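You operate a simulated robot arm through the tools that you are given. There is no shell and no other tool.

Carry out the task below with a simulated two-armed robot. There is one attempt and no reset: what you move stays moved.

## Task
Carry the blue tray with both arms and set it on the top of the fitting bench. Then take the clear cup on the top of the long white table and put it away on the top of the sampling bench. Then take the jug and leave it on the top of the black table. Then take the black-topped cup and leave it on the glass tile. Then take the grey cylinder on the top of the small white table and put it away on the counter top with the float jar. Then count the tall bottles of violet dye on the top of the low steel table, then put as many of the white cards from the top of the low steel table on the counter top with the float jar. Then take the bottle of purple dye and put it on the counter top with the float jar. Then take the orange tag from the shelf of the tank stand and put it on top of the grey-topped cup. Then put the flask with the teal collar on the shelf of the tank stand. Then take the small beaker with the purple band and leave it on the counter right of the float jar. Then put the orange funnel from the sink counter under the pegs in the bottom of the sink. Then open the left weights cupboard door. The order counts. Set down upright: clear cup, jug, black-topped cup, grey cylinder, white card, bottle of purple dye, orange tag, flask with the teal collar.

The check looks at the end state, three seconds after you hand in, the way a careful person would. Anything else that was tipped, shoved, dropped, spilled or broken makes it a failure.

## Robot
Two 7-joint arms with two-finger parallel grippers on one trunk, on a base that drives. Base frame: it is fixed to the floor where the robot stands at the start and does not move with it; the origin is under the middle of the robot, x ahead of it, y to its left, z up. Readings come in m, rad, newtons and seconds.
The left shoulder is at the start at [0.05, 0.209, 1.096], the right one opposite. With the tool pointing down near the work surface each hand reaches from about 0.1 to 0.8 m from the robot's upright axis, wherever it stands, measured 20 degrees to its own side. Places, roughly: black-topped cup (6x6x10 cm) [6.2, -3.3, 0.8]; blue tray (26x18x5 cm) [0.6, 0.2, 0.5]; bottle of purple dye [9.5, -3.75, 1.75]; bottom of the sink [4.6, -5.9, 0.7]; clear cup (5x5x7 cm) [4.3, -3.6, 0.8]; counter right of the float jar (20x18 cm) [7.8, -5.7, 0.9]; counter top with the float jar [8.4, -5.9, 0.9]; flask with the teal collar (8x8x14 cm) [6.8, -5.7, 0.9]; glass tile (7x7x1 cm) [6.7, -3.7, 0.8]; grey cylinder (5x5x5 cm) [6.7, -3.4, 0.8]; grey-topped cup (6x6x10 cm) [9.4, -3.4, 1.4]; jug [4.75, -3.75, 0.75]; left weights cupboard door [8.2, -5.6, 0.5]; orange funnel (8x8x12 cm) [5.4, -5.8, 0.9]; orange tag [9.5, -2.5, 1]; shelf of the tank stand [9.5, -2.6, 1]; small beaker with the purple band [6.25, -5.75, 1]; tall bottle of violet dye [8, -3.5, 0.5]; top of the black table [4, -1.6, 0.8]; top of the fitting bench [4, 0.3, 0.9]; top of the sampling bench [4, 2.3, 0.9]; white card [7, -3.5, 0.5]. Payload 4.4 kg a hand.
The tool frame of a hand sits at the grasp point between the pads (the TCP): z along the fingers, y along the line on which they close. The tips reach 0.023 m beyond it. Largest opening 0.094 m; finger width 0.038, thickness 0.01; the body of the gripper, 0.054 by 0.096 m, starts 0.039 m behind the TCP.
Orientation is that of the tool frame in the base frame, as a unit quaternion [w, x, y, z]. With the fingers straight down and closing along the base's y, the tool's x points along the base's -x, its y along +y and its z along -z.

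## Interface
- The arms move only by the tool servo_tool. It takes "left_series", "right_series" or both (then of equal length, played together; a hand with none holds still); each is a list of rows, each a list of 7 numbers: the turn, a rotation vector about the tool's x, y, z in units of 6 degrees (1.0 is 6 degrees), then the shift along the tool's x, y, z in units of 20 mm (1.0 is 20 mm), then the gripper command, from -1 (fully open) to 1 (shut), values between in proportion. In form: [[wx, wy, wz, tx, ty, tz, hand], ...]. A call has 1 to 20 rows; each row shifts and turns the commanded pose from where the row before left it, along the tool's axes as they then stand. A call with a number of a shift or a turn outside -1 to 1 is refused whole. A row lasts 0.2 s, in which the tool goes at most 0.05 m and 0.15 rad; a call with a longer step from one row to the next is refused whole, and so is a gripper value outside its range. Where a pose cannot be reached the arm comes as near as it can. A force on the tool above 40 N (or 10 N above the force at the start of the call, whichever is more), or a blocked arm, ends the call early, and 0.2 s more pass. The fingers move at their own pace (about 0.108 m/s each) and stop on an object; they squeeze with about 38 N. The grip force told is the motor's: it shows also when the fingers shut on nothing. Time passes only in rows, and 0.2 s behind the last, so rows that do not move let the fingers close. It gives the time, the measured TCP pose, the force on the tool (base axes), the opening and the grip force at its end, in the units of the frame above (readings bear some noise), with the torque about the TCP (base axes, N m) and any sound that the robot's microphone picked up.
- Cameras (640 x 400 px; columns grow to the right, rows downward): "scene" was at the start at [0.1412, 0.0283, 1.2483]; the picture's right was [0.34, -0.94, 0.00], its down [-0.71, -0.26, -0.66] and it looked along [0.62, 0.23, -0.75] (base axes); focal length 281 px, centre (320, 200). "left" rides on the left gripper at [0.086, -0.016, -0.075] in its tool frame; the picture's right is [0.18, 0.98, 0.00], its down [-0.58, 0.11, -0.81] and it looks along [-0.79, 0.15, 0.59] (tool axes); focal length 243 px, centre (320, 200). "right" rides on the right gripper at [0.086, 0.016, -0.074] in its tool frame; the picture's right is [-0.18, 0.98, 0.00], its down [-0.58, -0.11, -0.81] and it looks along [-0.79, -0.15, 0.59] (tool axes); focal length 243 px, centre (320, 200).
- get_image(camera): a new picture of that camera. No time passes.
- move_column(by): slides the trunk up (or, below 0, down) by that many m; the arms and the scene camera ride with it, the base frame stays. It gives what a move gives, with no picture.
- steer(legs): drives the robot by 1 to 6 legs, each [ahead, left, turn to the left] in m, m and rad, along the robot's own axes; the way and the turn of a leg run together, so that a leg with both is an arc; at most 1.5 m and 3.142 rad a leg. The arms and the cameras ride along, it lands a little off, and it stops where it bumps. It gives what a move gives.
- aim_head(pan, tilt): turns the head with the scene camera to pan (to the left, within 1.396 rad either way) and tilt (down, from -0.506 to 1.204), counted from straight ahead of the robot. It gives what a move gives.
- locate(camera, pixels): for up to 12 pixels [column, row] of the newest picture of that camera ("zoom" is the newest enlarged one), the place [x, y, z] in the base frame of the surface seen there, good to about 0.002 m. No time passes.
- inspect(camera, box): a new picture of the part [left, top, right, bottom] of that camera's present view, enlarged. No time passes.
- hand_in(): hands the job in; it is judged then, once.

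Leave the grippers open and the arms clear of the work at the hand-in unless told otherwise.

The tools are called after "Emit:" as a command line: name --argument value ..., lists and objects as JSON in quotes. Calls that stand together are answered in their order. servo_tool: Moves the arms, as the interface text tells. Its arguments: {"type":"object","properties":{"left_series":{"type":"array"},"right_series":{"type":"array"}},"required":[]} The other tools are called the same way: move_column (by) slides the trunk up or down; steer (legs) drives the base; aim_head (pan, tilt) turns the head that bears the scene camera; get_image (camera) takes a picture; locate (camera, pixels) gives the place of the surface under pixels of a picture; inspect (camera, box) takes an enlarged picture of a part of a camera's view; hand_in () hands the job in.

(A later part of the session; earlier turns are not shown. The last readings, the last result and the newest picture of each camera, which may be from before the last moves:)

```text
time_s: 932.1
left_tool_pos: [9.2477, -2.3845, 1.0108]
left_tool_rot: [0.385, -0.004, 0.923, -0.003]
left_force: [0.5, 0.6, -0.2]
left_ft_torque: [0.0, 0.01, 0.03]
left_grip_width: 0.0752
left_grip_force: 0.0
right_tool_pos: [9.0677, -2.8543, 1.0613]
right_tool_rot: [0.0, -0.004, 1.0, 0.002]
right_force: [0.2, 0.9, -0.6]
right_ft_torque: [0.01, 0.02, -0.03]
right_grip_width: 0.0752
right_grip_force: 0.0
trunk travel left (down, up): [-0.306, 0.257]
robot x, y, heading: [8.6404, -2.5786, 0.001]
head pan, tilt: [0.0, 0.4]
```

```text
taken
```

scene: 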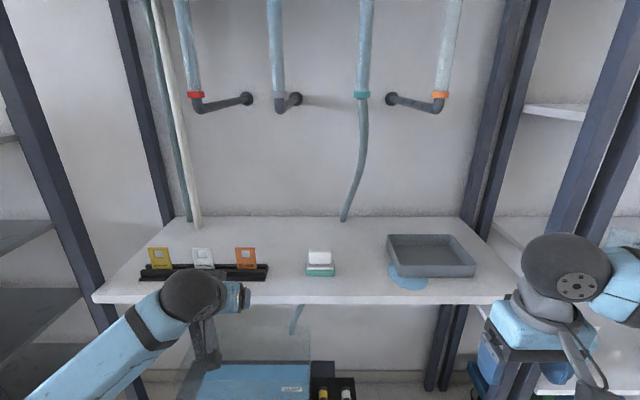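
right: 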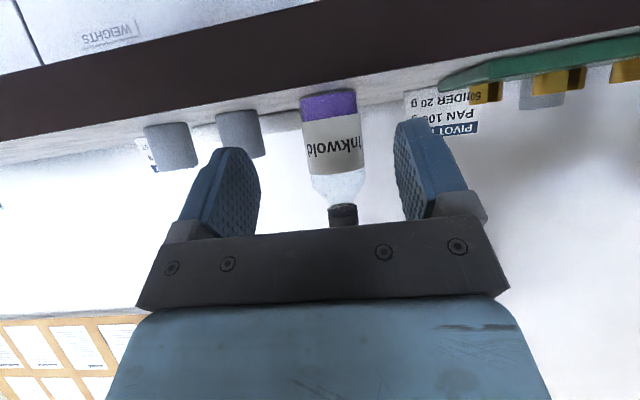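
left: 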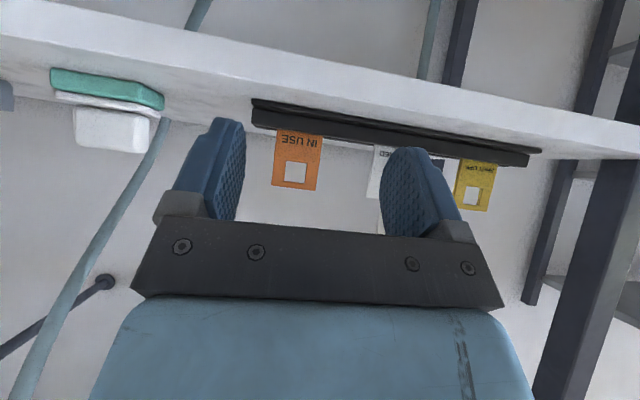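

Emit:
inspect --camera "left" --box '[230, 90, 390, 210]'

Emit:
locate --camera "left" --pixels '[[277, 165], [319, 165], [298, 187], [278, 187], [316, 187], [298, 138], [298, 130], [298, 120], [360, 140]]'

```text
3.33 times, centred on (310, 150) of left
```

zoom: 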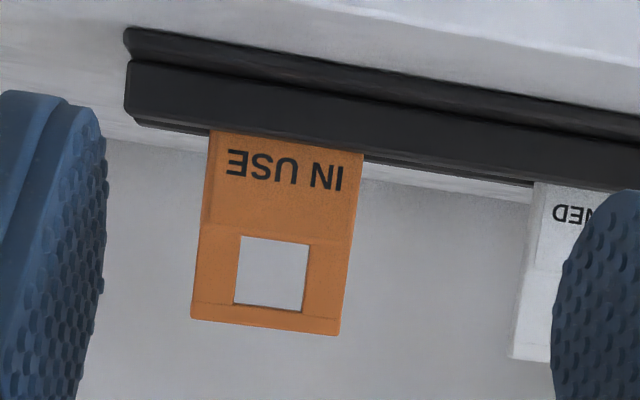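

```text
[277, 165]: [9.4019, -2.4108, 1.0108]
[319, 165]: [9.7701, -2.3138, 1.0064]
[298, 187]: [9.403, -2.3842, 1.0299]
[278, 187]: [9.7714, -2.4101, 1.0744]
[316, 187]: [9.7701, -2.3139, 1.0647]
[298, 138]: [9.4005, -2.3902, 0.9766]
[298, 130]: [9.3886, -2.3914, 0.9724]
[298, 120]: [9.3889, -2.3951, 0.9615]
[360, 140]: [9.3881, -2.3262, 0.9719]
```

Tag centre y ≈ −2.3905; moving the hand forward 0.155 m around it (z 1.015), opening 0.075.

Emit:
servo_tool --left_series '[[0, 0, 0, -0.14, -0.3, -0.14, -0.6], [0, 0, 0, -0.682, 0, 0.69, -0.6], [0, 0, 0, -0.682, 0, 0.69, -0.6], [0, 0, 0, -0.682, 0, 0.69, -0.6], [0, 0, 0, -0.682, 0, 0.69, -0.6], [0, 0, 0, -0.682, 0, 0.69, -0.6], [0, 0, 0, 0, 0, 0, -0.6]]'

Emit:
get_image --camera "left"

```text
time_s: 933.7
left_tool_pos: [9.3454, -2.3897, 1.0148]
left_tool_rot: [0.385, -0.005, 0.923, -0.003]
left_force: [-1.4, 0.2, 0.8]
left_ft_torque: [-0.01, 0.02, -0.03]
left_grip_width: 0.0753
left_grip_force: 0.1
right_tool_pos: [9.0658, -2.8551, 1.0637]
right_tool_rot: [0.001, -0.004, 1.0, 0.0]
right_force: [-0.2, 0.2, 0.0]
right_ft_torque: [-0.02, 0.02, 0.03]
right_grip_width: 0.075
right_grip_force: 0.1
trunk travel left (down, up): [-0.306, 0.257]
robot x, y, heading: [8.6433, -2.5838, 0.005]
head pan, tilt: [0.0, 0.4]
```

```text
taken
```

left: 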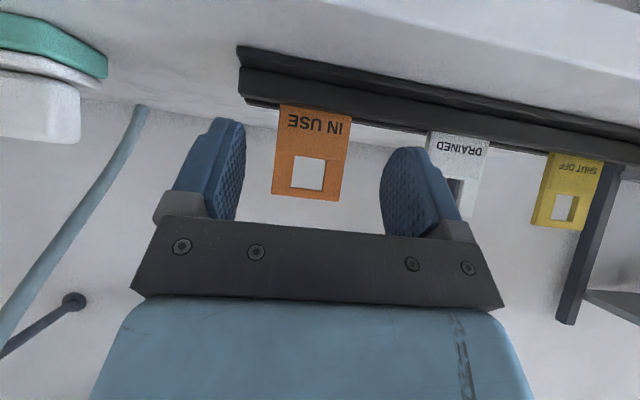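

Aligned. Advancing the last 57 mm and closing.

Emit:
servo_tool --left_series '[[0, 0, 0, -0.682, 0, 0.69, -0.6], [0, 0, 0, -0.682, 0, 0.69, -0.6], [0, 0, 0, -0.64, 0, 0.65, -0.6], [0, 0, 0, 0, 0, 0, -0.6]]'

Emit:
get_image --camera "left"

```text
time_s: 934.7
left_tool_pos: [9.4, -2.3908, 1.0124]
left_tool_rot: [0.385, -0.006, 0.923, -0.002]
left_force: [0.2, 0.2, -0.5]
left_ft_torque: [0.0, 0.02, 0.0]
left_grip_width: 0.0752
left_grip_force: 0.1
right_tool_pos: [9.0658, -2.8548, 1.0631]
right_tool_rot: [0.001, -0.003, 1.0, 0.001]
right_force: [0.3, 0.1, 0.1]
right_ft_torque: [0.01, 0.01, -0.01]
right_grip_width: 0.0752
right_grip_force: 0.0
trunk travel left (down, up): [-0.306, 0.257]
robot x, y, heading: [8.6396, -2.5837, 0.0]
head pan, tilt: [0.0, 0.4]
```

```text
taken
```

left: 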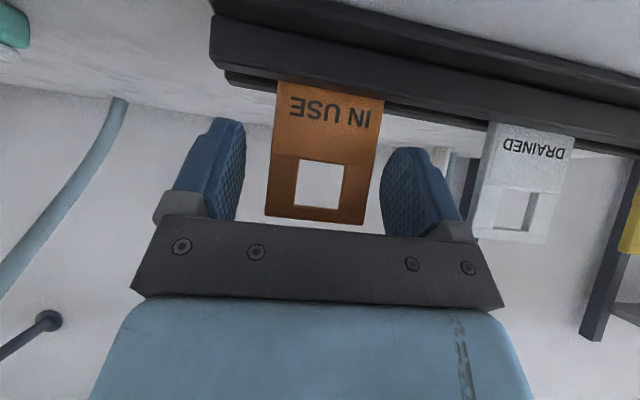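

Emit:
servo_tool --left_series '[[0, 0, 0, -0.07, 0, 0.07, -0.4], [0, 0, 0, 0, 0, 0, -0.2], [0, 0, 0, 0, 0, 0, 0], [0, 0, 0, 0, 0, 0, 0.2], [0, 0, 0, 0, 0, 0, 0.6], [0, 0, 0, 0, 0, 0, 1], [0, 0, 0, 0, 0, 0, 1]]'

Emit:
get_image --camera "left"

```text
time_s: 936.3
left_tool_pos: [9.4043, -2.3911, 1.013]
left_tool_rot: [0.385, -0.005, 0.923, -0.002]
left_force: [0.2, -0.5, 0.0]
left_ft_torque: [0.04, -0.03, 0.03]
left_grip_width: 0.049
left_grip_force: 38.5
right_tool_pos: [9.0667, -2.8543, 1.0623]
right_tool_rot: [0.001, -0.003, 1.0, 0.001]
right_force: [-0.3, 0.3, -0.3]
right_ft_torque: [0.02, 0.02, 0.0]
right_grip_width: 0.0753
right_grip_force: 0.1
trunk travel left (down, up): [-0.306, 0.257]
robot x, y, heading: [8.6414, -2.5832, 0.006]
head pan, tilt: [0.0, 0.4]
```

```text
taken
```

left: 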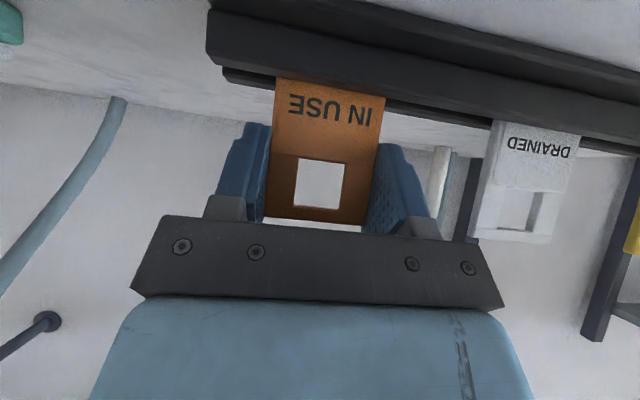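

Gripped by its side edges (0.049 m). Lifting straight up 7 cm out of the slot.

Emit:
servo_tool --left_series '[[0, 0, 0, -0.3, 0, -0.3, 1], [0, 0, 0, -0.5, 0, -0.5, 1], [0, 0, 0, -0.713, 0, -0.704, 1], [0, 0, 0, -0.713, 0, -0.704, 1], [0, 0, 0, -0.5, 0, -0.5, 1], [0, 0, 0, 0, 0, 0, 1]]'

Emit:
get_image --camera "left"

Emit:
inspect --camera "scene" --box '[130, 200, 330, 320]'

```text
time_s: 937.7
left_tool_pos: [9.403, -2.3889, 1.0922]
left_tool_rot: [0.385, -0.004, 0.923, -0.003]
left_force: [0.1, -0.4, -0.5]
left_ft_torque: [0.02, -0.01, 0.0]
left_grip_width: 0.0492
left_grip_force: 37.7
right_tool_pos: [9.0663, -2.8532, 1.0628]
right_tool_rot: [0.001, -0.003, 1.0, 0.001]
right_force: [-0.1, 0.1, -0.3]
right_ft_torque: [0.0, -0.02, -0.01]
right_grip_width: 0.0753
right_grip_force: 0.1
trunk travel left (down, up): [-0.306, 0.257]
robot x, y, heading: [8.641, -2.5787, 0.007]
head pan, tilt: [0.0, 0.4]
```

```text
taken
```

left: 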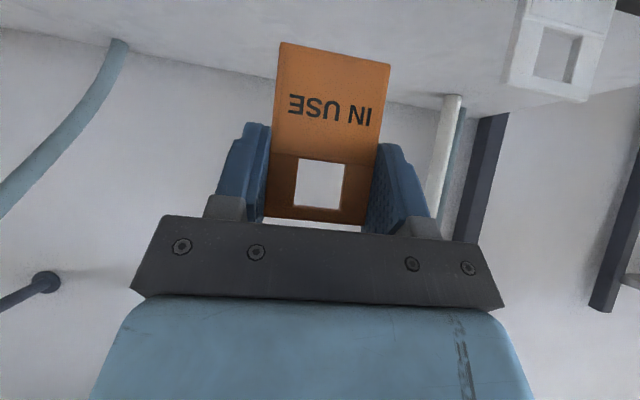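

```text
3.20 times, centred on (230, 260) of scene
```

zoom: 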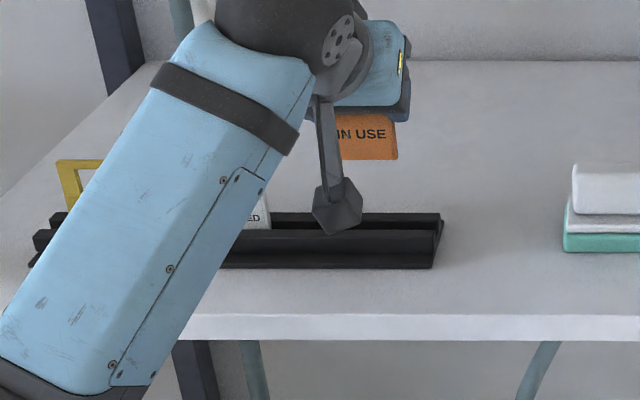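

Tag is out and vertical. Backing the base 0.1 m and drawing the hand back 0.12 m, then sliding right (south) 1.03 m to the cup's shelf.

Emit:
servo_tool --left_series '[[0, 0, 0, 0.704, 0, -0.712, 1], [0, 0, 0, 0.704, 0, -0.712, 1], [0, 0, 0, 0.704, 0, -0.712, 1], [0, 0, 0, 0.704, 0, -0.712, 1], [0, 0, 0, 0.704, 0, -0.712, 1], [0, 0, 0, 0.704, 0, -0.712, 1], [0, 0, 0, 0, 0, 0, 1]]'

Emit:
steer --legs '[[-0.1, 0, 0], [0, -1.03, -0.005]]'

Emit:
aim_head --pan 0.1 --tilt 0.05

Emit:
get_image --camera "scene"

```text
time_s: 939.3
left_tool_pos: [9.2811, -2.3891, 1.0914]
left_tool_rot: [0.385, -0.006, 0.923, -0.001]
left_force: [-0.3, -0.1, -0.4]
left_ft_torque: [0.0, 0.01, 0.03]
left_grip_width: 0.0491
left_grip_force: 37.9
right_tool_pos: [9.0659, -2.8548, 1.062]
right_tool_rot: [0.001, -0.003, 1.0, 0.002]
right_force: [-0.5, -0.1, -0.4]
right_ft_torque: [0.0, -0.01, 0.02]
right_grip_width: 0.0752
right_grip_force: 0.1
trunk travel left (down, up): [-0.306, 0.257]
robot x, y, heading: [8.6452, -2.5799, 0.003]
head pan, tilt: [0.0, 0.4]
```

```text
time_s: 949.1
left_tool_pos: [9.1788, -3.3981, 1.0902]
left_tool_rot: [0.385, -0.001, 0.923, -0.004]
left_force: [-0.2, -0.4, 0.0]
left_ft_torque: [0.02, 0.03, 0.02]
left_grip_width: 0.049
left_grip_force: 37.3
right_tool_pos: [8.9597, -3.8619, 1.0621]
right_tool_rot: [0.001, 0.001, 1.0, 0.001]
right_force: [-0.1, -0.5, 0.1]
right_ft_torque: [0.07, 0.03, 0.0]
right_grip_width: 0.0751
right_grip_force: 0.0
trunk travel left (down, up): [-0.306, 0.257]
robot x, y, heading: [8.5366, -3.5856, -0.011]
head pan, tilt: [0.0, 0.4]
```

```text
time_s: 950.0
left_tool_pos: [9.1802, -3.399, 1.091]
left_tool_rot: [0.386, -0.001, 0.923, -0.004]
left_force: [-1.7, -0.3, 1.3]
left_ft_torque: [-0.02, 0.02, -0.05]
left_grip_width: 0.0492
left_grip_force: 38.2
right_tool_pos: [8.9607, -3.8624, 1.0623]
right_tool_rot: [0.0, 0.0, 1.0, 0.002]
right_force: [-0.1, -1.2, -0.4]
right_ft_torque: [0.0, -0.01, 0.0]
right_grip_width: 0.0753
right_grip_force: 0.1
trunk travel left (down, up): [-0.306, 0.257]
robot x, y, heading: [8.5381, -3.5834, 0.0]
head pan, tilt: [0.099, 0.051]
```

```text
taken
```

scene: 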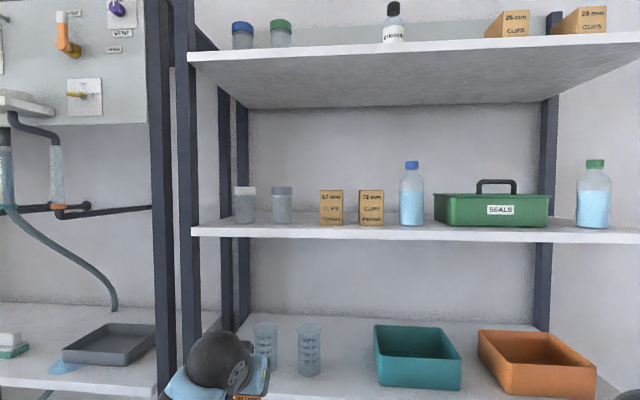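

Two lidded cups at (244,203) and (282,203). Zooming to tell the lids apart and locating the grey-topped one.

Emit:
inspect --camera "scene" --box '[220, 170, 350, 240]'

Emit:
locate --camera "scene" --pixels '[[282, 191], [282, 188], [273, 200], [291, 200], [282, 215], [244, 189], [244, 205], [282, 224], [332, 205], [320, 110], [282, 231]]'

```text
4.92 times, centred on (285, 205) of scene
```

zoom: 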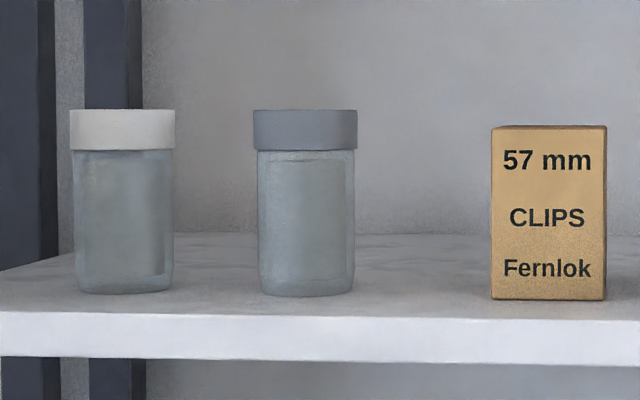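

```text
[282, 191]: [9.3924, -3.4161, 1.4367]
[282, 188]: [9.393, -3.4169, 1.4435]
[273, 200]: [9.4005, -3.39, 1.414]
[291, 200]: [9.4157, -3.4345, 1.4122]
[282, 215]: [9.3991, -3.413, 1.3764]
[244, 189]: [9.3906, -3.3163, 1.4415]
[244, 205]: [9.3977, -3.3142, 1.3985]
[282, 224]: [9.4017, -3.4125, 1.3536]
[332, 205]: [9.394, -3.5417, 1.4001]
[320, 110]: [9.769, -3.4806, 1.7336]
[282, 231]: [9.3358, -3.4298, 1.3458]
```

The grey-topped cup is the right one: axis ≈ (9.42, −3.415), lid top z≈1.447. Raising the trunk 0.25 and the left hand 0.185 more (tag bottom ≈2 cm above the lid level).

Emit:
move_column --by 0.25

Emit:
servo_tool --left_series '[[0, 0, 0, -0.5, -0.2, -0.5, 1], [0, 0, 0, -0.713, -0.2, -0.704, 1], [0, 0, 0, -0.713, -0.2, -0.704, 1], [0, 0, 0, -0.713, -0.2, -0.704, 1], [0, 0, 0, -0.713, 0, -0.704, 1], [0, 0, 0, -0.713, 0, -0.704, 1], [0, 0, 0, -0.713, 0, -0.704, 1], [0, 0, 0, -0.713, 0, -0.704, 1], [0, 0, 0, -0.713, 0, -0.704, 1], [0, 0, 0, -0.4, 0, -0.4, 1], [0, 0, 0, 0, 0, 0, 1]]'

Emit:
get_image --camera "scene"

Emit:
get_image --camera "left"

```text
time_s: 952.5
left_tool_pos: [9.1802, -3.3985, 1.3398]
left_tool_rot: [0.385, -0.001, 0.923, -0.004]
left_force: [0.4, -0.3, -0.6]
left_ft_torque: [0.02, -0.02, 0.02]
left_grip_width: 0.049
left_grip_force: 37.6
right_tool_pos: [8.96, -3.8618, 1.3125]
right_tool_rot: [0.001, 0.001, 1.0, 0.001]
right_force: [0.1, -0.8, -0.3]
right_ft_torque: [-0.03, -0.04, 0.01]
right_grip_width: 0.0753
right_grip_force: 0.0
trunk travel left (down, up): [-0.556, 0.007]
robot x, y, heading: [8.5402, -3.5871, -0.004]
head pan, tilt: [0.099, 0.051]
```

```text
time_s: 955.0
left_tool_pos: [9.1794, -3.4131, 1.5277]
left_tool_rot: [0.385, -0.001, 0.923, -0.004]
left_force: [-1.0, 0.3, 0.3]
left_ft_torque: [0.0, 0.01, 0.0]
left_grip_width: 0.0489
left_grip_force: 38.0
right_tool_pos: [8.9623, -3.8621, 1.3126]
right_tool_rot: [0.001, 0.001, 1.0, 0.001]
right_force: [0.3, -0.3, -0.8]
right_ft_torque: [0.01, -0.01, 0.01]
right_grip_width: 0.0753
right_grip_force: 0.0
trunk travel left (down, up): [-0.556, 0.007]
robot x, y, heading: [8.5411, -3.5836, -0.004]
head pan, tilt: [0.099, 0.051]
```

```text
taken
```

scene: 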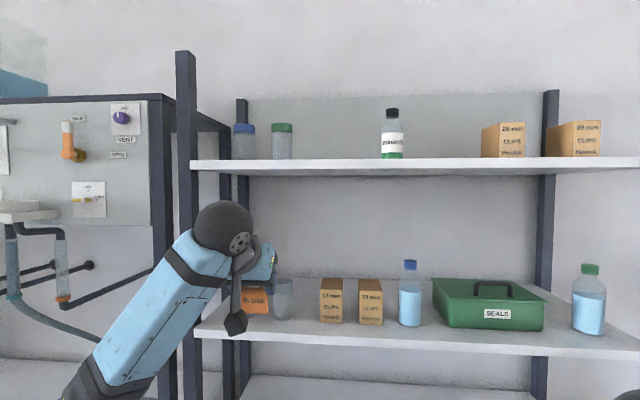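

```text
taken
```

left: 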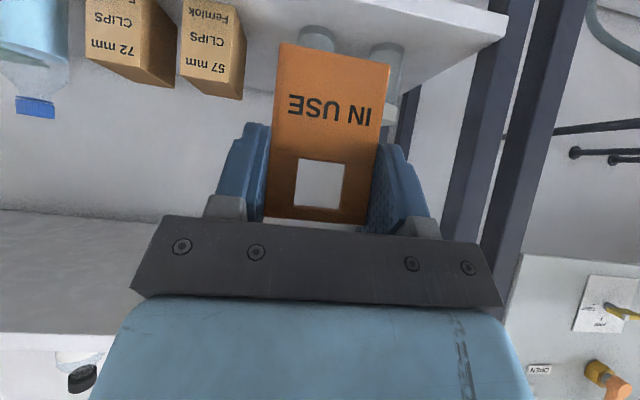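

Tag bottom is ≈0.055 below the TCP, i.e. at z≈1.472, 2.4 cm above the lid. Driving ahead 0.17 m.

Emit:
steer --legs '[[0.17, 0, 0.002]]'

Emit:
aim_head --pan 0.0 --tilt 0.1

Emit:
get_image --camera "scene"

Emit:
get_image --camera "left"

```text
time_s: 956.4
left_tool_pos: [9.3451, -3.4118, 1.5284]
left_tool_rot: [0.386, -0.002, 0.923, -0.004]
left_force: [-0.2, 0.3, 0.6]
left_ft_torque: [0.01, -0.02, 0.02]
left_grip_width: 0.0489
left_grip_force: 37.6
right_tool_pos: [9.1289, -3.8626, 1.3138]
right_tool_rot: [0.002, 0.0, 1.0, 0.002]
right_force: [-0.4, 0.1, 0.9]
right_ft_torque: [-0.01, -0.01, 0.0]
right_grip_width: 0.0751
right_grip_force: 0.0
trunk travel left (down, up): [-0.556, 0.007]
robot x, y, heading: [8.7082, -3.5856, -0.007]
head pan, tilt: [0.099, 0.051]
```

```text
time_s: 957.1
left_tool_pos: [9.3479, -3.4124, 1.5266]
left_tool_rot: [0.385, -0.003, 0.923, -0.004]
left_force: [-0.2, 0.4, -0.4]
left_ft_torque: [0.01, -0.01, -0.01]
left_grip_width: 0.0491
left_grip_force: 37.2
right_tool_pos: [9.1316, -3.8616, 1.3129]
right_tool_rot: [0.0, 0.0, 1.0, 0.001]
right_force: [1.1, 0.7, -0.2]
right_ft_torque: [-0.01, 0.04, 0.01]
right_grip_width: 0.075
right_grip_force: 0.1
trunk travel left (down, up): [-0.556, 0.007]
robot x, y, heading: [8.7074, -3.5869, -0.002]
head pan, tilt: [0.0, 0.099]
```

```text
taken
```

scene: 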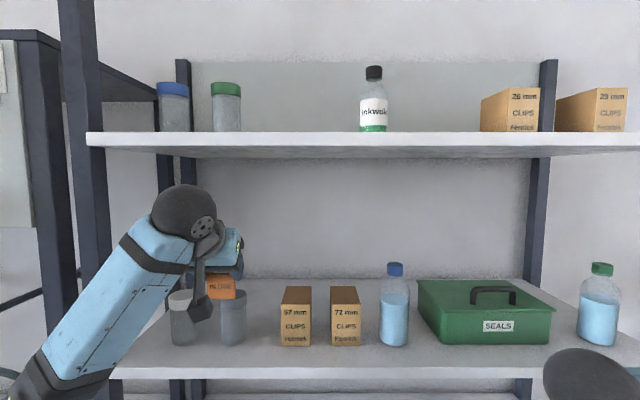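

```text
taken
```

left: 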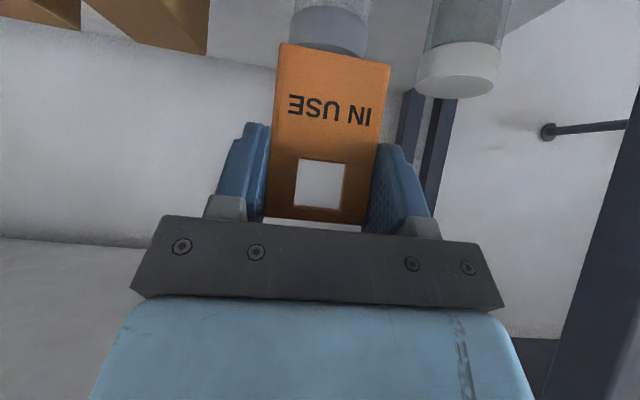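

Emit:
inspect --camera "scene" --box '[160, 260, 280, 350]'

Emit:
locate --camera "zoom" --pixels '[[390, 155], [390, 165], [390, 180], [330, 165], [455, 165], [350, 130], [390, 210], [300, 100], [410, 150], [440, 155]]'

Emit:
locate --camera "left" --pixels '[[330, 40], [300, 35], [362, 40], [330, 20], [460, 75], [330, 50]]'

```text
4.44 times, centred on (220, 305) of scene
```

zoom: 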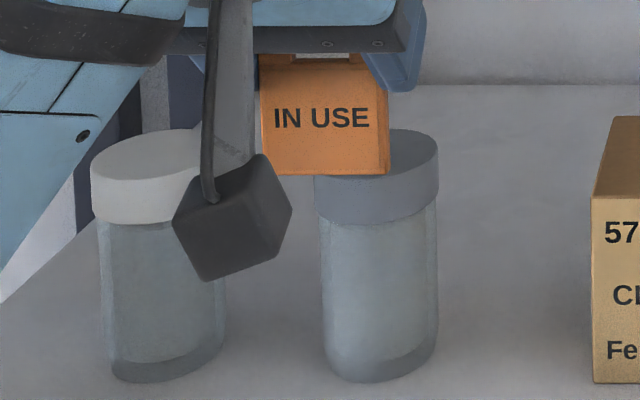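

```text
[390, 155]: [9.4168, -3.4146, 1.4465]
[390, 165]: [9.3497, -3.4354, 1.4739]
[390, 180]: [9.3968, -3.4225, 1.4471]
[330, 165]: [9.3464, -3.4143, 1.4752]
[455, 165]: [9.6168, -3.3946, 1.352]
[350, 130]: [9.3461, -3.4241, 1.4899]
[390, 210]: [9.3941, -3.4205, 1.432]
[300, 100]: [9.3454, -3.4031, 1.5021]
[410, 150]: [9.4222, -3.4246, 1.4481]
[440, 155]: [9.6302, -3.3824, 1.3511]
```

```text
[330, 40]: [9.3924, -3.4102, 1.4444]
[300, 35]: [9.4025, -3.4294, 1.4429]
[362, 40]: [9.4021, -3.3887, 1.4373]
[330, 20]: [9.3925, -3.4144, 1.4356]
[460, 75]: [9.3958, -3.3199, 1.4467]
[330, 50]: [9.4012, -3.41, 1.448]
```

Lid axis ≈ (9.42, −3.409), top z 1.4475. Moving forward 72 mm and 3.5 mm left, then lowering 18 mm.

Emit:
servo_tool --left_series '[[0, 0, 0, -0.638, 0.045, 0.645, 1], [0, 0, 0, -0.638, 0.045, 0.645, 1], [0, 0, 0, -0.638, 0.045, 0.645, 1], [0, 0, 0, -0.638, 0.045, 0.645, 1], [0, 0, 0, 0, 0, 0, 1]]'

Emit:
inspect --camera "scene" --box '[160, 250, 300, 350]'

Emit:
get_image --camera "left"

```text
time_s: 958.3
left_tool_pos: [9.4193, -3.4085, 1.5267]
left_tool_rot: [0.385, -0.003, 0.923, -0.003]
left_force: [-0.5, 0.1, -0.2]
left_ft_torque: [0.02, -0.03, 0.01]
left_grip_width: 0.0489
left_grip_force: 37.9
right_tool_pos: [9.1314, -3.8622, 1.3126]
right_tool_rot: [0.002, -0.001, 1.0, 0.001]
right_force: [0.1, 0.5, -0.1]
right_ft_torque: [0.01, 0.0, 0.03]
right_grip_width: 0.0754
right_grip_force: 0.1
trunk travel left (down, up): [-0.556, 0.007]
robot x, y, heading: [8.7068, -3.5862, -0.0]
head pan, tilt: [0.0, 0.099]
```

```text
4.00 times, centred on (230, 300) of scene
```

zoom: 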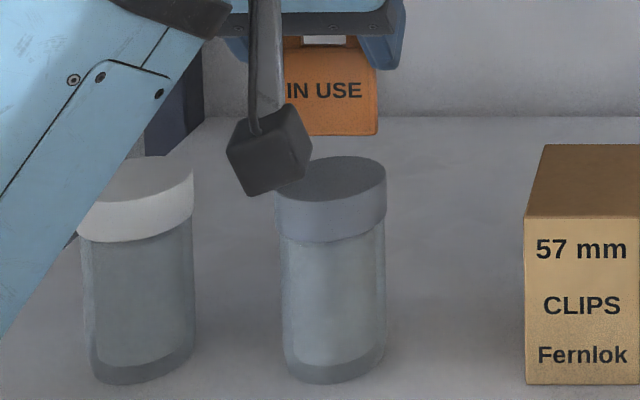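

```text
taken
```

left: 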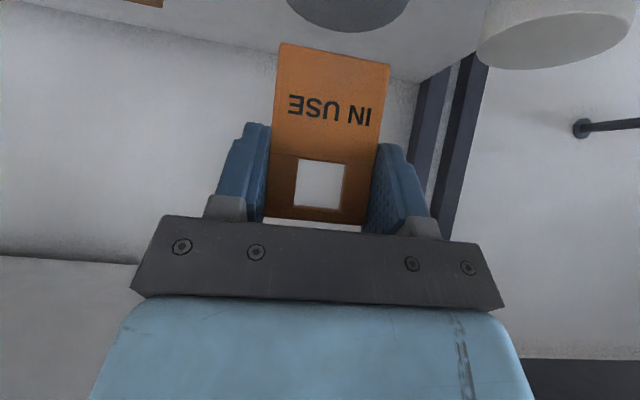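

Aligned over the lid in both views. Lowering 18 mm gently.

Emit:
servo_tool --left_series '[[0, 0, 0, 0.32, 0, 0.317, 1], [0, 0, 0, 0.32, 0, 0.317, 1], [0, 0, 0, 0, 0, 0, 1]]'

Emit:
inspect --camera "scene" --box '[180, 260, 280, 330]'

```text
time_s: 959.1
left_tool_pos: [9.4187, -3.409, 1.5088]
left_tool_rot: [0.385, -0.003, 0.923, -0.004]
left_force: [0.8, 0.6, -0.2]
left_ft_torque: [0.01, -0.02, 0.0]
left_grip_width: 0.0489
left_grip_force: 38.0
right_tool_pos: [9.1306, -3.8621, 1.3129]
right_tool_rot: [0.001, 0.0, 1.0, 0.003]
right_force: [1.0, -0.4, -0.5]
right_ft_torque: [0.0, 0.04, 0.01]
right_grip_width: 0.0751
right_grip_force: 0.0
trunk travel left (down, up): [-0.556, 0.007]
robot x, y, heading: [8.7076, -3.5849, -0.006]
head pan, tilt: [0.0, 0.099]
```

```text
5.71 times, centred on (230, 295) of scene
```

zoom: 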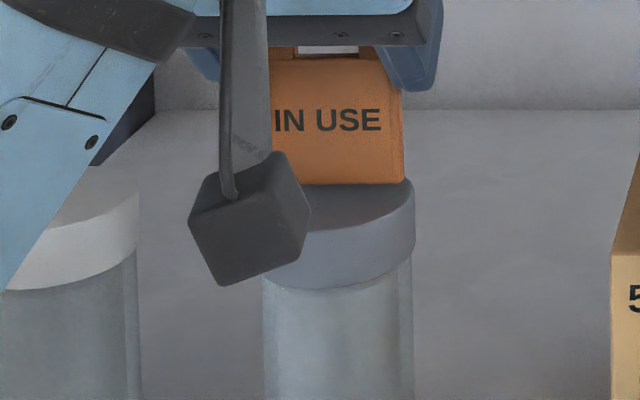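

Close above the lid. Lowering in small steps, watching the force.

Emit:
servo_tool --left_series '[[0, 0, 0, 0.06, 0, 0.06, 1], [0, 0, 0, 0.06, 0, 0.06, 1], [0, 0, 0, 0, 0, 0, 1]]'

Emit:
servo_tool --left_series '[[0, 0, 0, 0.035, 0, 0.035, 1], [0, 0, 0, 0.035, 0, 0.035, 1], [0, 0, 0, 0, 0, 0, 1]]'

```text
time_s: 959.9
left_tool_pos: [9.4195, -3.4109, 1.5064]
left_tool_rot: [0.384, -0.002, 0.923, -0.004]
left_force: [0.4, 0.8, -0.2]
left_ft_torque: [-0.01, 0.0, 0.01]
left_grip_width: 0.049
left_grip_force: 38.5
right_tool_pos: [9.1322, -3.8622, 1.3122]
right_tool_rot: [0.001, 0.0, 1.0, 0.0]
right_force: [-0.4, -0.1, 0.3]
right_ft_torque: [-0.02, 0.01, -0.01]
right_grip_width: 0.0752
right_grip_force: 0.1
trunk travel left (down, up): [-0.556, 0.007]
robot x, y, heading: [8.7065, -3.5865, -0.003]
head pan, tilt: [0.0, 0.099]
```

```text
time_s: 960.7
left_tool_pos: [9.4201, -3.4096, 1.5037]
left_tool_rot: [0.385, -0.003, 0.923, -0.004]
left_force: [0.5, -0.9, 1.0]
left_ft_torque: [0.02, -0.01, -0.02]
left_grip_width: 0.0491
left_grip_force: 37.9
right_tool_pos: [9.1303, -3.8623, 1.3124]
right_tool_rot: [0.0, 0.0, 1.0, 0.002]
right_force: [-0.6, 0.5, 0.0]
right_ft_torque: [0.03, 0.02, -0.03]
right_grip_width: 0.0751
right_grip_force: 0.0
trunk travel left (down, up): [-0.556, 0.007]
robot x, y, heading: [8.7051, -3.5889, -0.004]
head pan, tilt: [0.0, 0.099]
```

Emit:
servo_tool --left_series '[[0, 0, 0, 0.018, 0, 0.018, 1], [0, 0, 0, 0.018, 0, 0.018, 1], [0, 0, 0, 0, 0, 0, 1]]'

Emit:
inspect --camera "scene" --box '[180, 260, 280, 330]'

```text
time_s: 961.5
left_tool_pos: [9.4195, -3.4085, 1.504]
left_tool_rot: [0.386, -0.002, 0.923, -0.004]
left_force: [0.7, 0.2, 8.3]
left_ft_torque: [0.21, -0.08, -0.03]
left_grip_width: 0.0493
left_grip_force: 38.1
right_tool_pos: [9.1301, -3.8616, 1.314]
right_tool_rot: [0.002, 0.001, 1.0, 0.002]
right_force: [0.3, -0.4, -0.2]
right_ft_torque: [-0.01, 0.02, 0.0]
right_grip_width: 0.075
right_grip_force: 0.1
trunk travel left (down, up): [-0.556, 0.007]
robot x, y, heading: [8.7103, -3.5851, -0.004]
head pan, tilt: [0.0, 0.099]
```

```text
5.71 times, centred on (230, 295) of scene
```

zoom: 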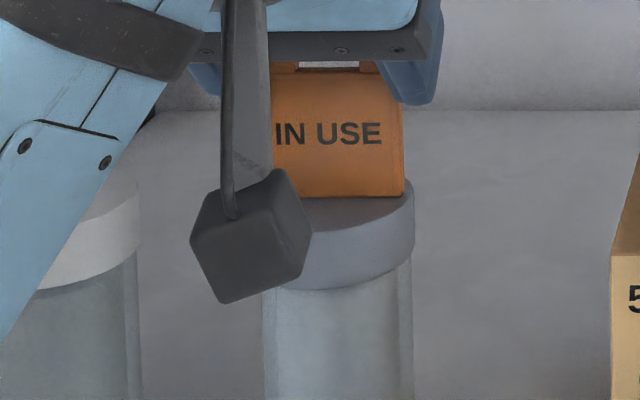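

Contact. Easing the pressure slightly, then opening slowly and symmetrically.

Emit:
servo_tool --left_series '[[0, 0, 0, -0.014, 0, -0.014, 1], [0, 0, 0, 0, 0, 0, 1]]'

Emit:
servo_tool --left_series '[[0, 0, 0, 0, 0, 0, 0.3], [0, 0, 0, 0, 0, 0, 0], [0, 0, 0, 0, 0, 0, -0.04], [0, 0, 0, 0, 0, 0, -0.07], [0, 0, 0, 0, 0, 0, -0.1], [0, 0, 0, 0, 0, 0, -0.15], [0, 0, 0, 0, 0, 0, -0.22], [0, 0, 0, 0, 0, 0, -0.3], [0, 0, 0, 0, 0, 0, -0.3], [0, 0, 0, 0, 0, 0, -0.3]]'

Emit:
get_image --camera "left"

Emit:
inspect --camera "scene" --box '[180, 260, 280, 330]'

```text
time_s: 962.1
left_tool_pos: [9.4198, -3.4096, 1.5047]
left_tool_rot: [0.385, -0.002, 0.923, -0.003]
left_force: [0.7, -0.6, 7.2]
left_ft_torque: [0.05, -0.03, 0.03]
left_grip_width: 0.049
left_grip_force: 38.0
right_tool_pos: [9.1301, -3.8613, 1.3122]
right_tool_rot: [0.001, 0.0, 1.0, 0.003]
right_force: [-0.3, 0.6, -0.3]
right_ft_torque: [0.02, 0.01, 0.0]
right_grip_width: 0.0755
right_grip_force: 0.1
trunk travel left (down, up): [-0.556, 0.007]
robot x, y, heading: [8.7087, -3.5873, -0.005]
head pan, tilt: [0.0, 0.099]
```

```text
time_s: 964.3
left_tool_pos: [9.4204, -3.4082, 1.5041]
left_tool_rot: [0.385, -0.003, 0.923, -0.004]
left_force: [0.4, 1.1, -0.8]
left_ft_torque: [0.02, -0.02, -0.02]
left_grip_width: 0.0611
left_grip_force: 0.1
right_tool_pos: [9.1316, -3.8611, 1.3133]
right_tool_rot: [0.001, 0.0, 1.0, 0.002]
right_force: [0.1, -0.4, 0.3]
right_ft_torque: [-0.04, 0.0, 0.01]
right_grip_width: 0.075
right_grip_force: 0.1
trunk travel left (down, up): [-0.556, 0.007]
robot x, y, heading: [8.7106, -3.5867, 0.001]
head pan, tilt: [0.0, 0.099]
```

```text
taken
```

left: 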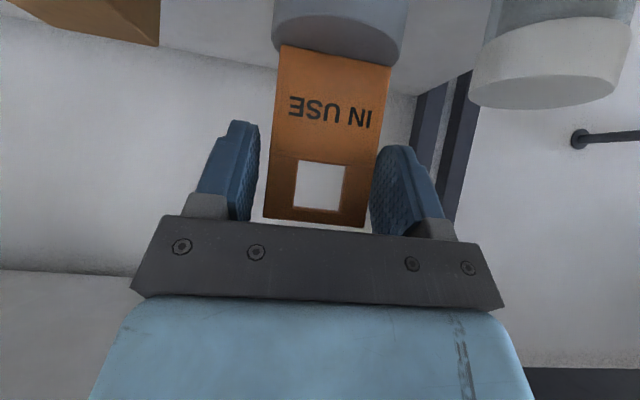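

```text
5.71 times, centred on (230, 295) of scene
```

zoom: 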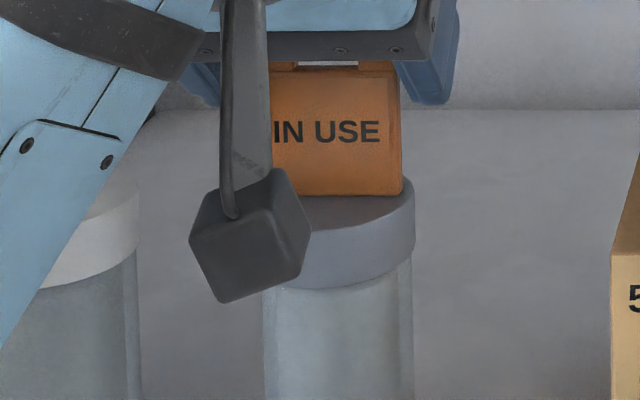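

The tag stands by itself on the lid. Opening wider and withdrawing straight back.

Emit:
servo_tool --left_series '[[0, 0, 0, 0, 0, 0, -0.45], [0, 0, 0, 0, 0, 0, -0.6], [0, 0, 0, 0, 0, 0, -0.7], [0, 0, 0, 0.2, 0, -0.2, -0.7], [0, 0, 0, 0.4, 0, -0.405, -0.7], [0, 0, 0, 0.6, 0, -0.607, -0.7], [0, 0, 0, 0.704, 0, -0.712, -0.7], [0, 0, 0, 0.704, 0, -0.712, -0.7], [0, 0, 0, 0.704, 0, -0.712, -0.7], [0, 0, 0, 0.704, 0, -0.712, -0.7], [0, 0, 0, 0.704, 0, -0.712, -0.7], [0, 0, 0, 0, 0, 0, -0.7]]'

Emit:
get_image --camera "left"

Emit:
get_image --camera "scene"

```text
time_s: 966.9
left_tool_pos: [9.2877, -3.41, 1.5034]
left_tool_rot: [0.385, -0.003, 0.923, -0.003]
left_force: [0.7, 0.5, 0.2]
left_ft_torque: [0.01, -0.01, -0.02]
left_grip_width: 0.08
left_grip_force: 0.1
right_tool_pos: [9.1311, -3.8623, 1.3133]
right_tool_rot: [0.001, 0.0, 1.0, 0.002]
right_force: [0.7, 0.2, -0.5]
right_ft_torque: [-0.01, 0.01, -0.04]
right_grip_width: 0.0753
right_grip_force: 0.0
trunk travel left (down, up): [-0.556, 0.007]
robot x, y, heading: [8.7056, -3.5877, -0.006]
head pan, tilt: [0.0, 0.099]
```

```text
taken
```

left: 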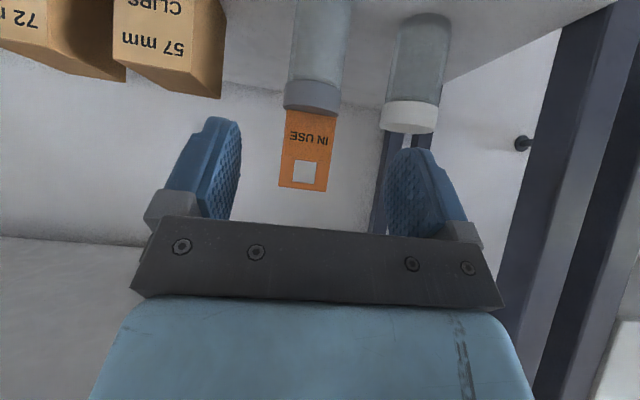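

```text
taken
```

scene: 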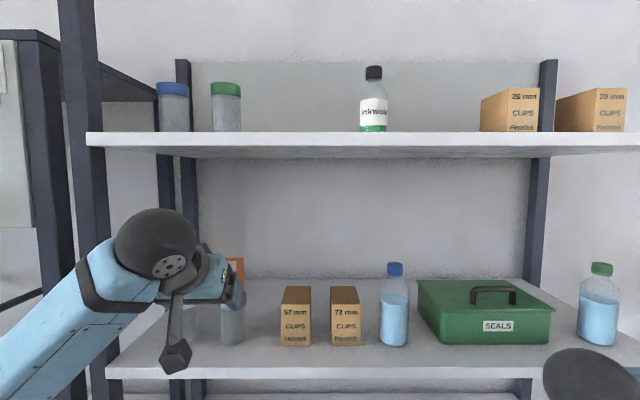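

The orange tag stands upright on the grey-topped cup. Backing the base 0.15 m, lowering the left hand 0.15 m and un-pitching it where it had been comfortable.

Emit:
steer --legs '[[-0.15, 0, 0]]'

Emit:
servo_tool --left_series '[[0, 0, 0, 0.713, 0, 0.704, -0.7], [0, 0, 0, 0.713, 0, 0.704, -0.7], [0, 0, 0, 0.713, 0, 0.704, -0.7], [0, 0, 0, 0.713, 0, 0.704, -0.7], [0, 0, 0, 0.713, 0, 0.704, -0.7], [0, 0, 0, 0.713, 0, 0.704, -0.7], [0, 0, 0, 0.713, 0, 0.704, -0.7], [0, 0, 0, 0, 0, 0, -0.7]]'

Emit:
servo_tool --left_series '[[0, 0.833, 0, 0, 0, 0, -0.7], [0, 0.833, 0, 0, 0, 0, -0.7], [0, 0.833, 0, 0, 0, 0, -0.7], [0, 0.833, 0, 0, 0, 0, -0.7], [0, 0.833, 0, 0, 0, 0, -0.7], [0, 0.833, 0, 0, 0, 0, -0.7], [0, 0.833, 0, 0, 0, 0, -0.7], [0, 0.833, 0, 0, 0, 0, -0.7], [0, 0.833, 0, 0, 0, 0, -0.7], [0, 0, 0, 0, 0, 0, -0.7]]'

Emit:
get_image --camera "scene"

```text
time_s: 968.3
left_tool_pos: [9.1405, -3.4118, 1.5026]
left_tool_rot: [0.384, -0.001, 0.923, -0.004]
left_force: [0.9, 0.2, -0.2]
left_ft_torque: [0.01, 0.0, 0.01]
left_grip_width: 0.0801
left_grip_force: 0.0
right_tool_pos: [8.9832, -3.8616, 1.3112]
right_tool_rot: [-0.001, 0.002, 1.0, 0.001]
right_force: [0.4, -0.4, 0.1]
right_ft_torque: [0.02, 0.03, -0.02]
right_grip_width: 0.0753
right_grip_force: 0.1
trunk travel left (down, up): [-0.556, 0.007]
robot x, y, heading: [8.5576, -3.5901, -0.008]
head pan, tilt: [0.0, 0.099]
```

```text
time_s: 970.1
left_tool_pos: [9.1365, -3.4126, 1.3638]
left_tool_rot: [0.385, -0.001, 0.923, -0.004]
left_force: [0.3, -0.8, -1.0]
left_ft_torque: [-0.01, -0.02, 0.0]
left_grip_width: 0.0799
left_grip_force: 0.0
right_tool_pos: [8.9805, -3.8625, 1.313]
right_tool_rot: [0.0, 0.001, 1.0, 0.001]
right_force: [0.7, -0.3, -0.5]
right_ft_torque: [0.01, 0.0, 0.01]
right_grip_width: 0.0753
right_grip_force: 0.0
trunk travel left (down, up): [-0.556, 0.007]
robot x, y, heading: [8.5579, -3.5877, -0.011]
head pan, tilt: [0.0, 0.099]
```

```text
time_s: 972.3
left_tool_pos: [9.1379, -3.4136, 1.3631]
left_tool_rot: [0.002, 0.001, 1.0, -0.004]
left_force: [-0.1, 0.2, -0.1]
left_ft_torque: [0.01, 0.02, 0.0]
left_grip_width: 0.0799
left_grip_force: 0.0
right_tool_pos: [8.9816, -3.8625, 1.3133]
right_tool_rot: [0.001, 0.002, 1.0, 0.002]
right_force: [-0.2, -0.5, 0.3]
right_ft_torque: [0.03, 0.0, 0.02]
right_grip_width: 0.075
right_grip_force: 0.0
trunk travel left (down, up): [-0.556, 0.007]
robot x, y, heading: [8.56, -3.5861, -0.005]
head pan, tilt: [0.0, 0.099]
```

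```text
taken
```

scene: 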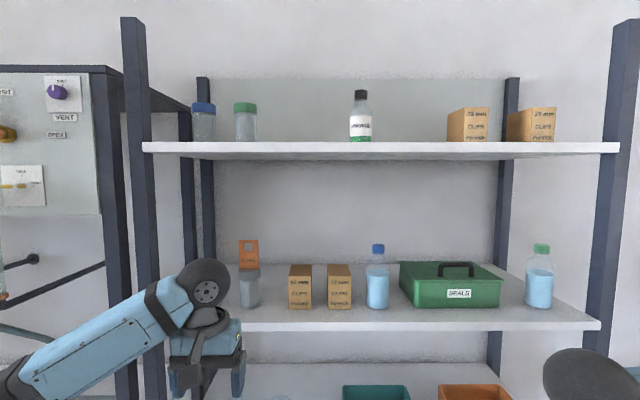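

Left hand level again; the tag still stands on the cup. Lowering the trunk 0.25 and tucking the left hand; then south, and turn to face south for the flask.

Emit:
move_column --by -0.25

Emit:
servo_tool --left_series '[[0, 0, 0, 0.9, 0.3, 0, -0.7], [0, 0, 0, 0.9, 0.3, 0, -0.7], [0, 0, 0, 0.9, 0.3, 0, -0.7], [0, 0, 0, 0.9, 0.3, 0, -0.7], [0, 0, 0, 0.9, 0.3, 0, -0.7], [0, 0, 0, 0.9, 0.3, 0, -0.7], [0, 0, 0, 0.9, 0.3, 0, -0.7], [0, 0, 0, 0.9, 0.3, 0, -0.7], [0, 0, 0, 0.9, 0.3, 0, -0.7], [0, 0, 0, 0.9, 0.3, 0, -0.7], [0, 0, 0, 0, 0, 0, -0.7]]'

Emit:
steer --legs '[[0, -0.98, 0], [0, 0, -1.57]]'

Emit:
aim_head --pan -0.7 --tilt 0.5

Emit:
get_image --camera "scene"

```text
time_s: 974.9
left_tool_pos: [9.1378, -3.4122, 1.1139]
left_tool_rot: [0.003, 0.001, 1.0, -0.005]
left_force: [0.5, 0.2, 0.1]
left_ft_torque: [0.0, 0.01, -0.04]
left_grip_width: 0.0802
left_grip_force: 0.0
right_tool_pos: [8.9803, -3.8625, 1.0624]
right_tool_rot: [0.001, 0.002, 1.0, 0.001]
right_force: [0.0, 0.6, -0.6]
right_ft_torque: [0.01, 0.01, 0.01]
right_grip_width: 0.0754
right_grip_force: 0.1
trunk travel left (down, up): [-0.306, 0.257]
robot x, y, heading: [8.5592, -3.5867, -0.008]
head pan, tilt: [0.0, 0.099]
```

```text
time_s: 977.2
left_tool_pos: [8.9555, -3.3532, 1.1095]
left_tool_rot: [0.003, 0.001, 1.0, -0.004]
left_force: [0.2, 0.4, -0.5]
left_ft_torque: [0.03, -0.01, 0.01]
left_grip_width: 0.0796
left_grip_force: 0.0
right_tool_pos: [8.9811, -3.8636, 1.0621]
right_tool_rot: [0.001, 0.002, 1.0, 0.002]
right_force: [0.0, 0.2, 0.5]
right_ft_torque: [0.02, -0.01, 0.02]
right_grip_width: 0.0753
right_grip_force: 0.1
trunk travel left (down, up): [-0.306, 0.257]
robot x, y, heading: [8.5617, -3.5868, -0.009]
head pan, tilt: [0.0, 0.099]
```

```text
time_s: 989.9
left_tool_pos: [8.7959, -4.9447, 1.1115]
left_tool_rot: [-0.001, 0.7, 0.714, -0.005]
left_force: [0.2, 0.3, -0.4]
left_ft_torque: [-0.02, 0.01, -0.01]
left_grip_width: 0.0799
left_grip_force: 0.0
right_tool_pos: [8.2886, -4.9806, 1.0622]
right_tool_rot: [0.002, 0.7, 0.714, 0.002]
right_force: [0.0, 0.0, 0.5]
right_ft_torque: [0.0, -0.02, 0.0]
right_grip_width: 0.0754
right_grip_force: 0.1
trunk travel left (down, up): [-0.306, 0.257]
robot x, y, heading: [8.5567, -4.5541, -1.556]
head pan, tilt: [0.0, 0.099]
```

```text
time_s: 990.9
left_tool_pos: [8.7974, -4.9444, 1.111]
left_tool_rot: [-0.001, 0.7, 0.714, -0.005]
left_force: [0.6, 0.0, -0.4]
left_ft_torque: [0.01, 0.03, 0.0]
left_grip_width: 0.0802
left_grip_force: 0.1
right_tool_pos: [8.2873, -4.9793, 1.0643]
right_tool_rot: [0.002, 0.7, 0.714, 0.0]
right_force: [-0.2, 0.0, -0.5]
right_ft_torque: [0.01, 0.0, -0.04]
right_grip_width: 0.0756
right_grip_force: 0.0
trunk travel left (down, up): [-0.306, 0.257]
robot x, y, heading: [8.5559, -4.5549, -1.554]
head pan, tilt: [-0.7, 0.499]
```

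```text
taken
```

scene: 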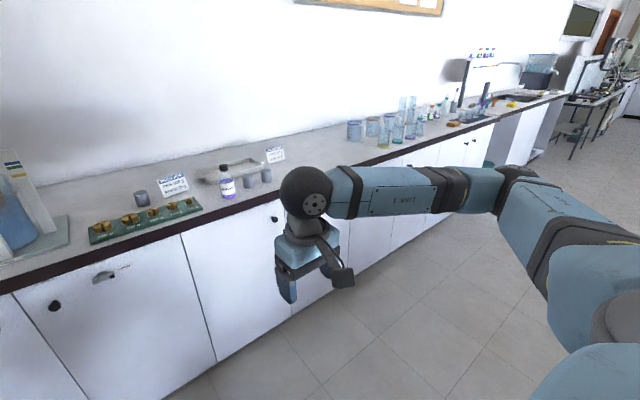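

Everything on the counter is in place. Sliding right (west) 1.5 m along the counter.

Emit:
steer --legs '[[0, 0, -0.016], [0, -0.8, 0], [0, -0.7, 0]]'

Emit:
aim_head --pan 0.0 --tilt 0.5

Emit:
get_image --camera "scene"

```text
time_s: 1004.8
left_tool_pos: [7.3082, -4.9502, 1.1112]
left_tool_rot: [-0.002, 0.702, 0.712, -0.005]
left_force: [0.2, 0.0, -0.6]
left_ft_torque: [0.0, -0.01, 0.01]
left_grip_width: 0.08
left_grip_force: 0.1
right_tool_pos: [6.7989, -4.9839, 1.0628]
right_tool_rot: [0.002, 0.702, 0.712, 0.0]
right_force: [-0.1, 0.5, -0.8]
right_ft_torque: [0.01, 0.04, -0.01]
right_grip_width: 0.0755
right_grip_force: 0.1
trunk travel left (down, up): [-0.306, 0.257]
robot x, y, heading: [7.0645, -4.5584, -1.565]
head pan, tilt: [-0.7, 0.499]
```

```text
time_s: 1005.8
left_tool_pos: [7.3062, -4.9508, 1.1105]
left_tool_rot: [-0.001, 0.702, 0.712, -0.005]
left_force: [0.7, -0.8, -0.2]
left_ft_torque: [-0.01, -0.01, 0.0]
left_grip_width: 0.0799
left_grip_force: 0.1
right_tool_pos: [6.7982, -4.9837, 1.0632]
right_tool_rot: [0.001, 0.702, 0.712, 0.001]
right_force: [-0.1, 0.3, -0.5]
right_ft_torque: [-0.02, 0.04, 0.02]
right_grip_width: 0.0754
right_grip_force: 0.0
trunk travel left (down, up): [-0.306, 0.257]
robot x, y, heading: [7.0654, -4.5573, -1.564]
head pan, tilt: [0.0, 0.499]
```

```text
taken
```

scene: 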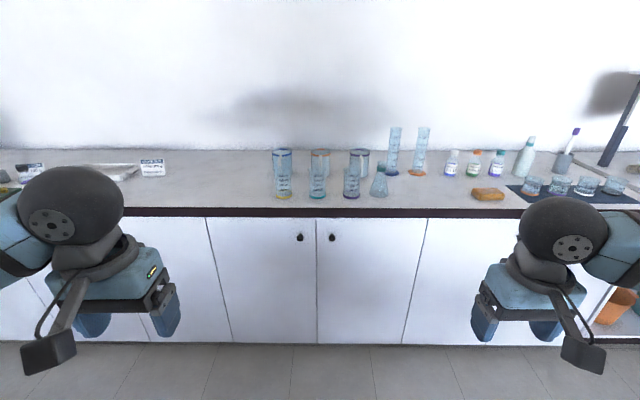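

Emit:
inspect --camera "scene" --box '[260, 115, 440, 210]'

Emit:
inspect --camera "scene" --box '[440, 115, 640, 215]'

Emit:
locate --camera "scene" --pixels '[[379, 190], [379, 175], [284, 185], [317, 188], [352, 188], [393, 150], [422, 150], [487, 195], [533, 187], [558, 187], [586, 187], [614, 187]]'

```text
3.56 times, centred on (350, 162) of scene
```

zoom: 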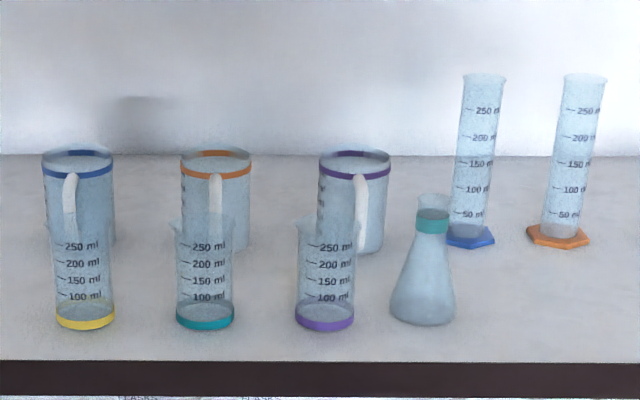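

```text
3.20 times, centred on (540, 165) of scene
```

zoom: 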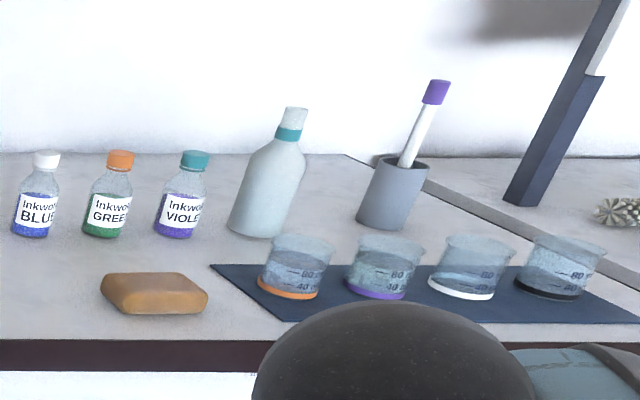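

```text
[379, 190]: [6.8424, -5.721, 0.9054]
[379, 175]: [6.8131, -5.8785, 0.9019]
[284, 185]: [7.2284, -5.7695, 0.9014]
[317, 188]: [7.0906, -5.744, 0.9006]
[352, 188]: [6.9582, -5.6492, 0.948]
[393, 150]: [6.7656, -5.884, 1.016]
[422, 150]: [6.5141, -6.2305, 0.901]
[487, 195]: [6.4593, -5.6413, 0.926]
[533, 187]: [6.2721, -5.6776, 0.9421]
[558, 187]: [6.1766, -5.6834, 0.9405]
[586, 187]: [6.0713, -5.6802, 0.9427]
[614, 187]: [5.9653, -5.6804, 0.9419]
```

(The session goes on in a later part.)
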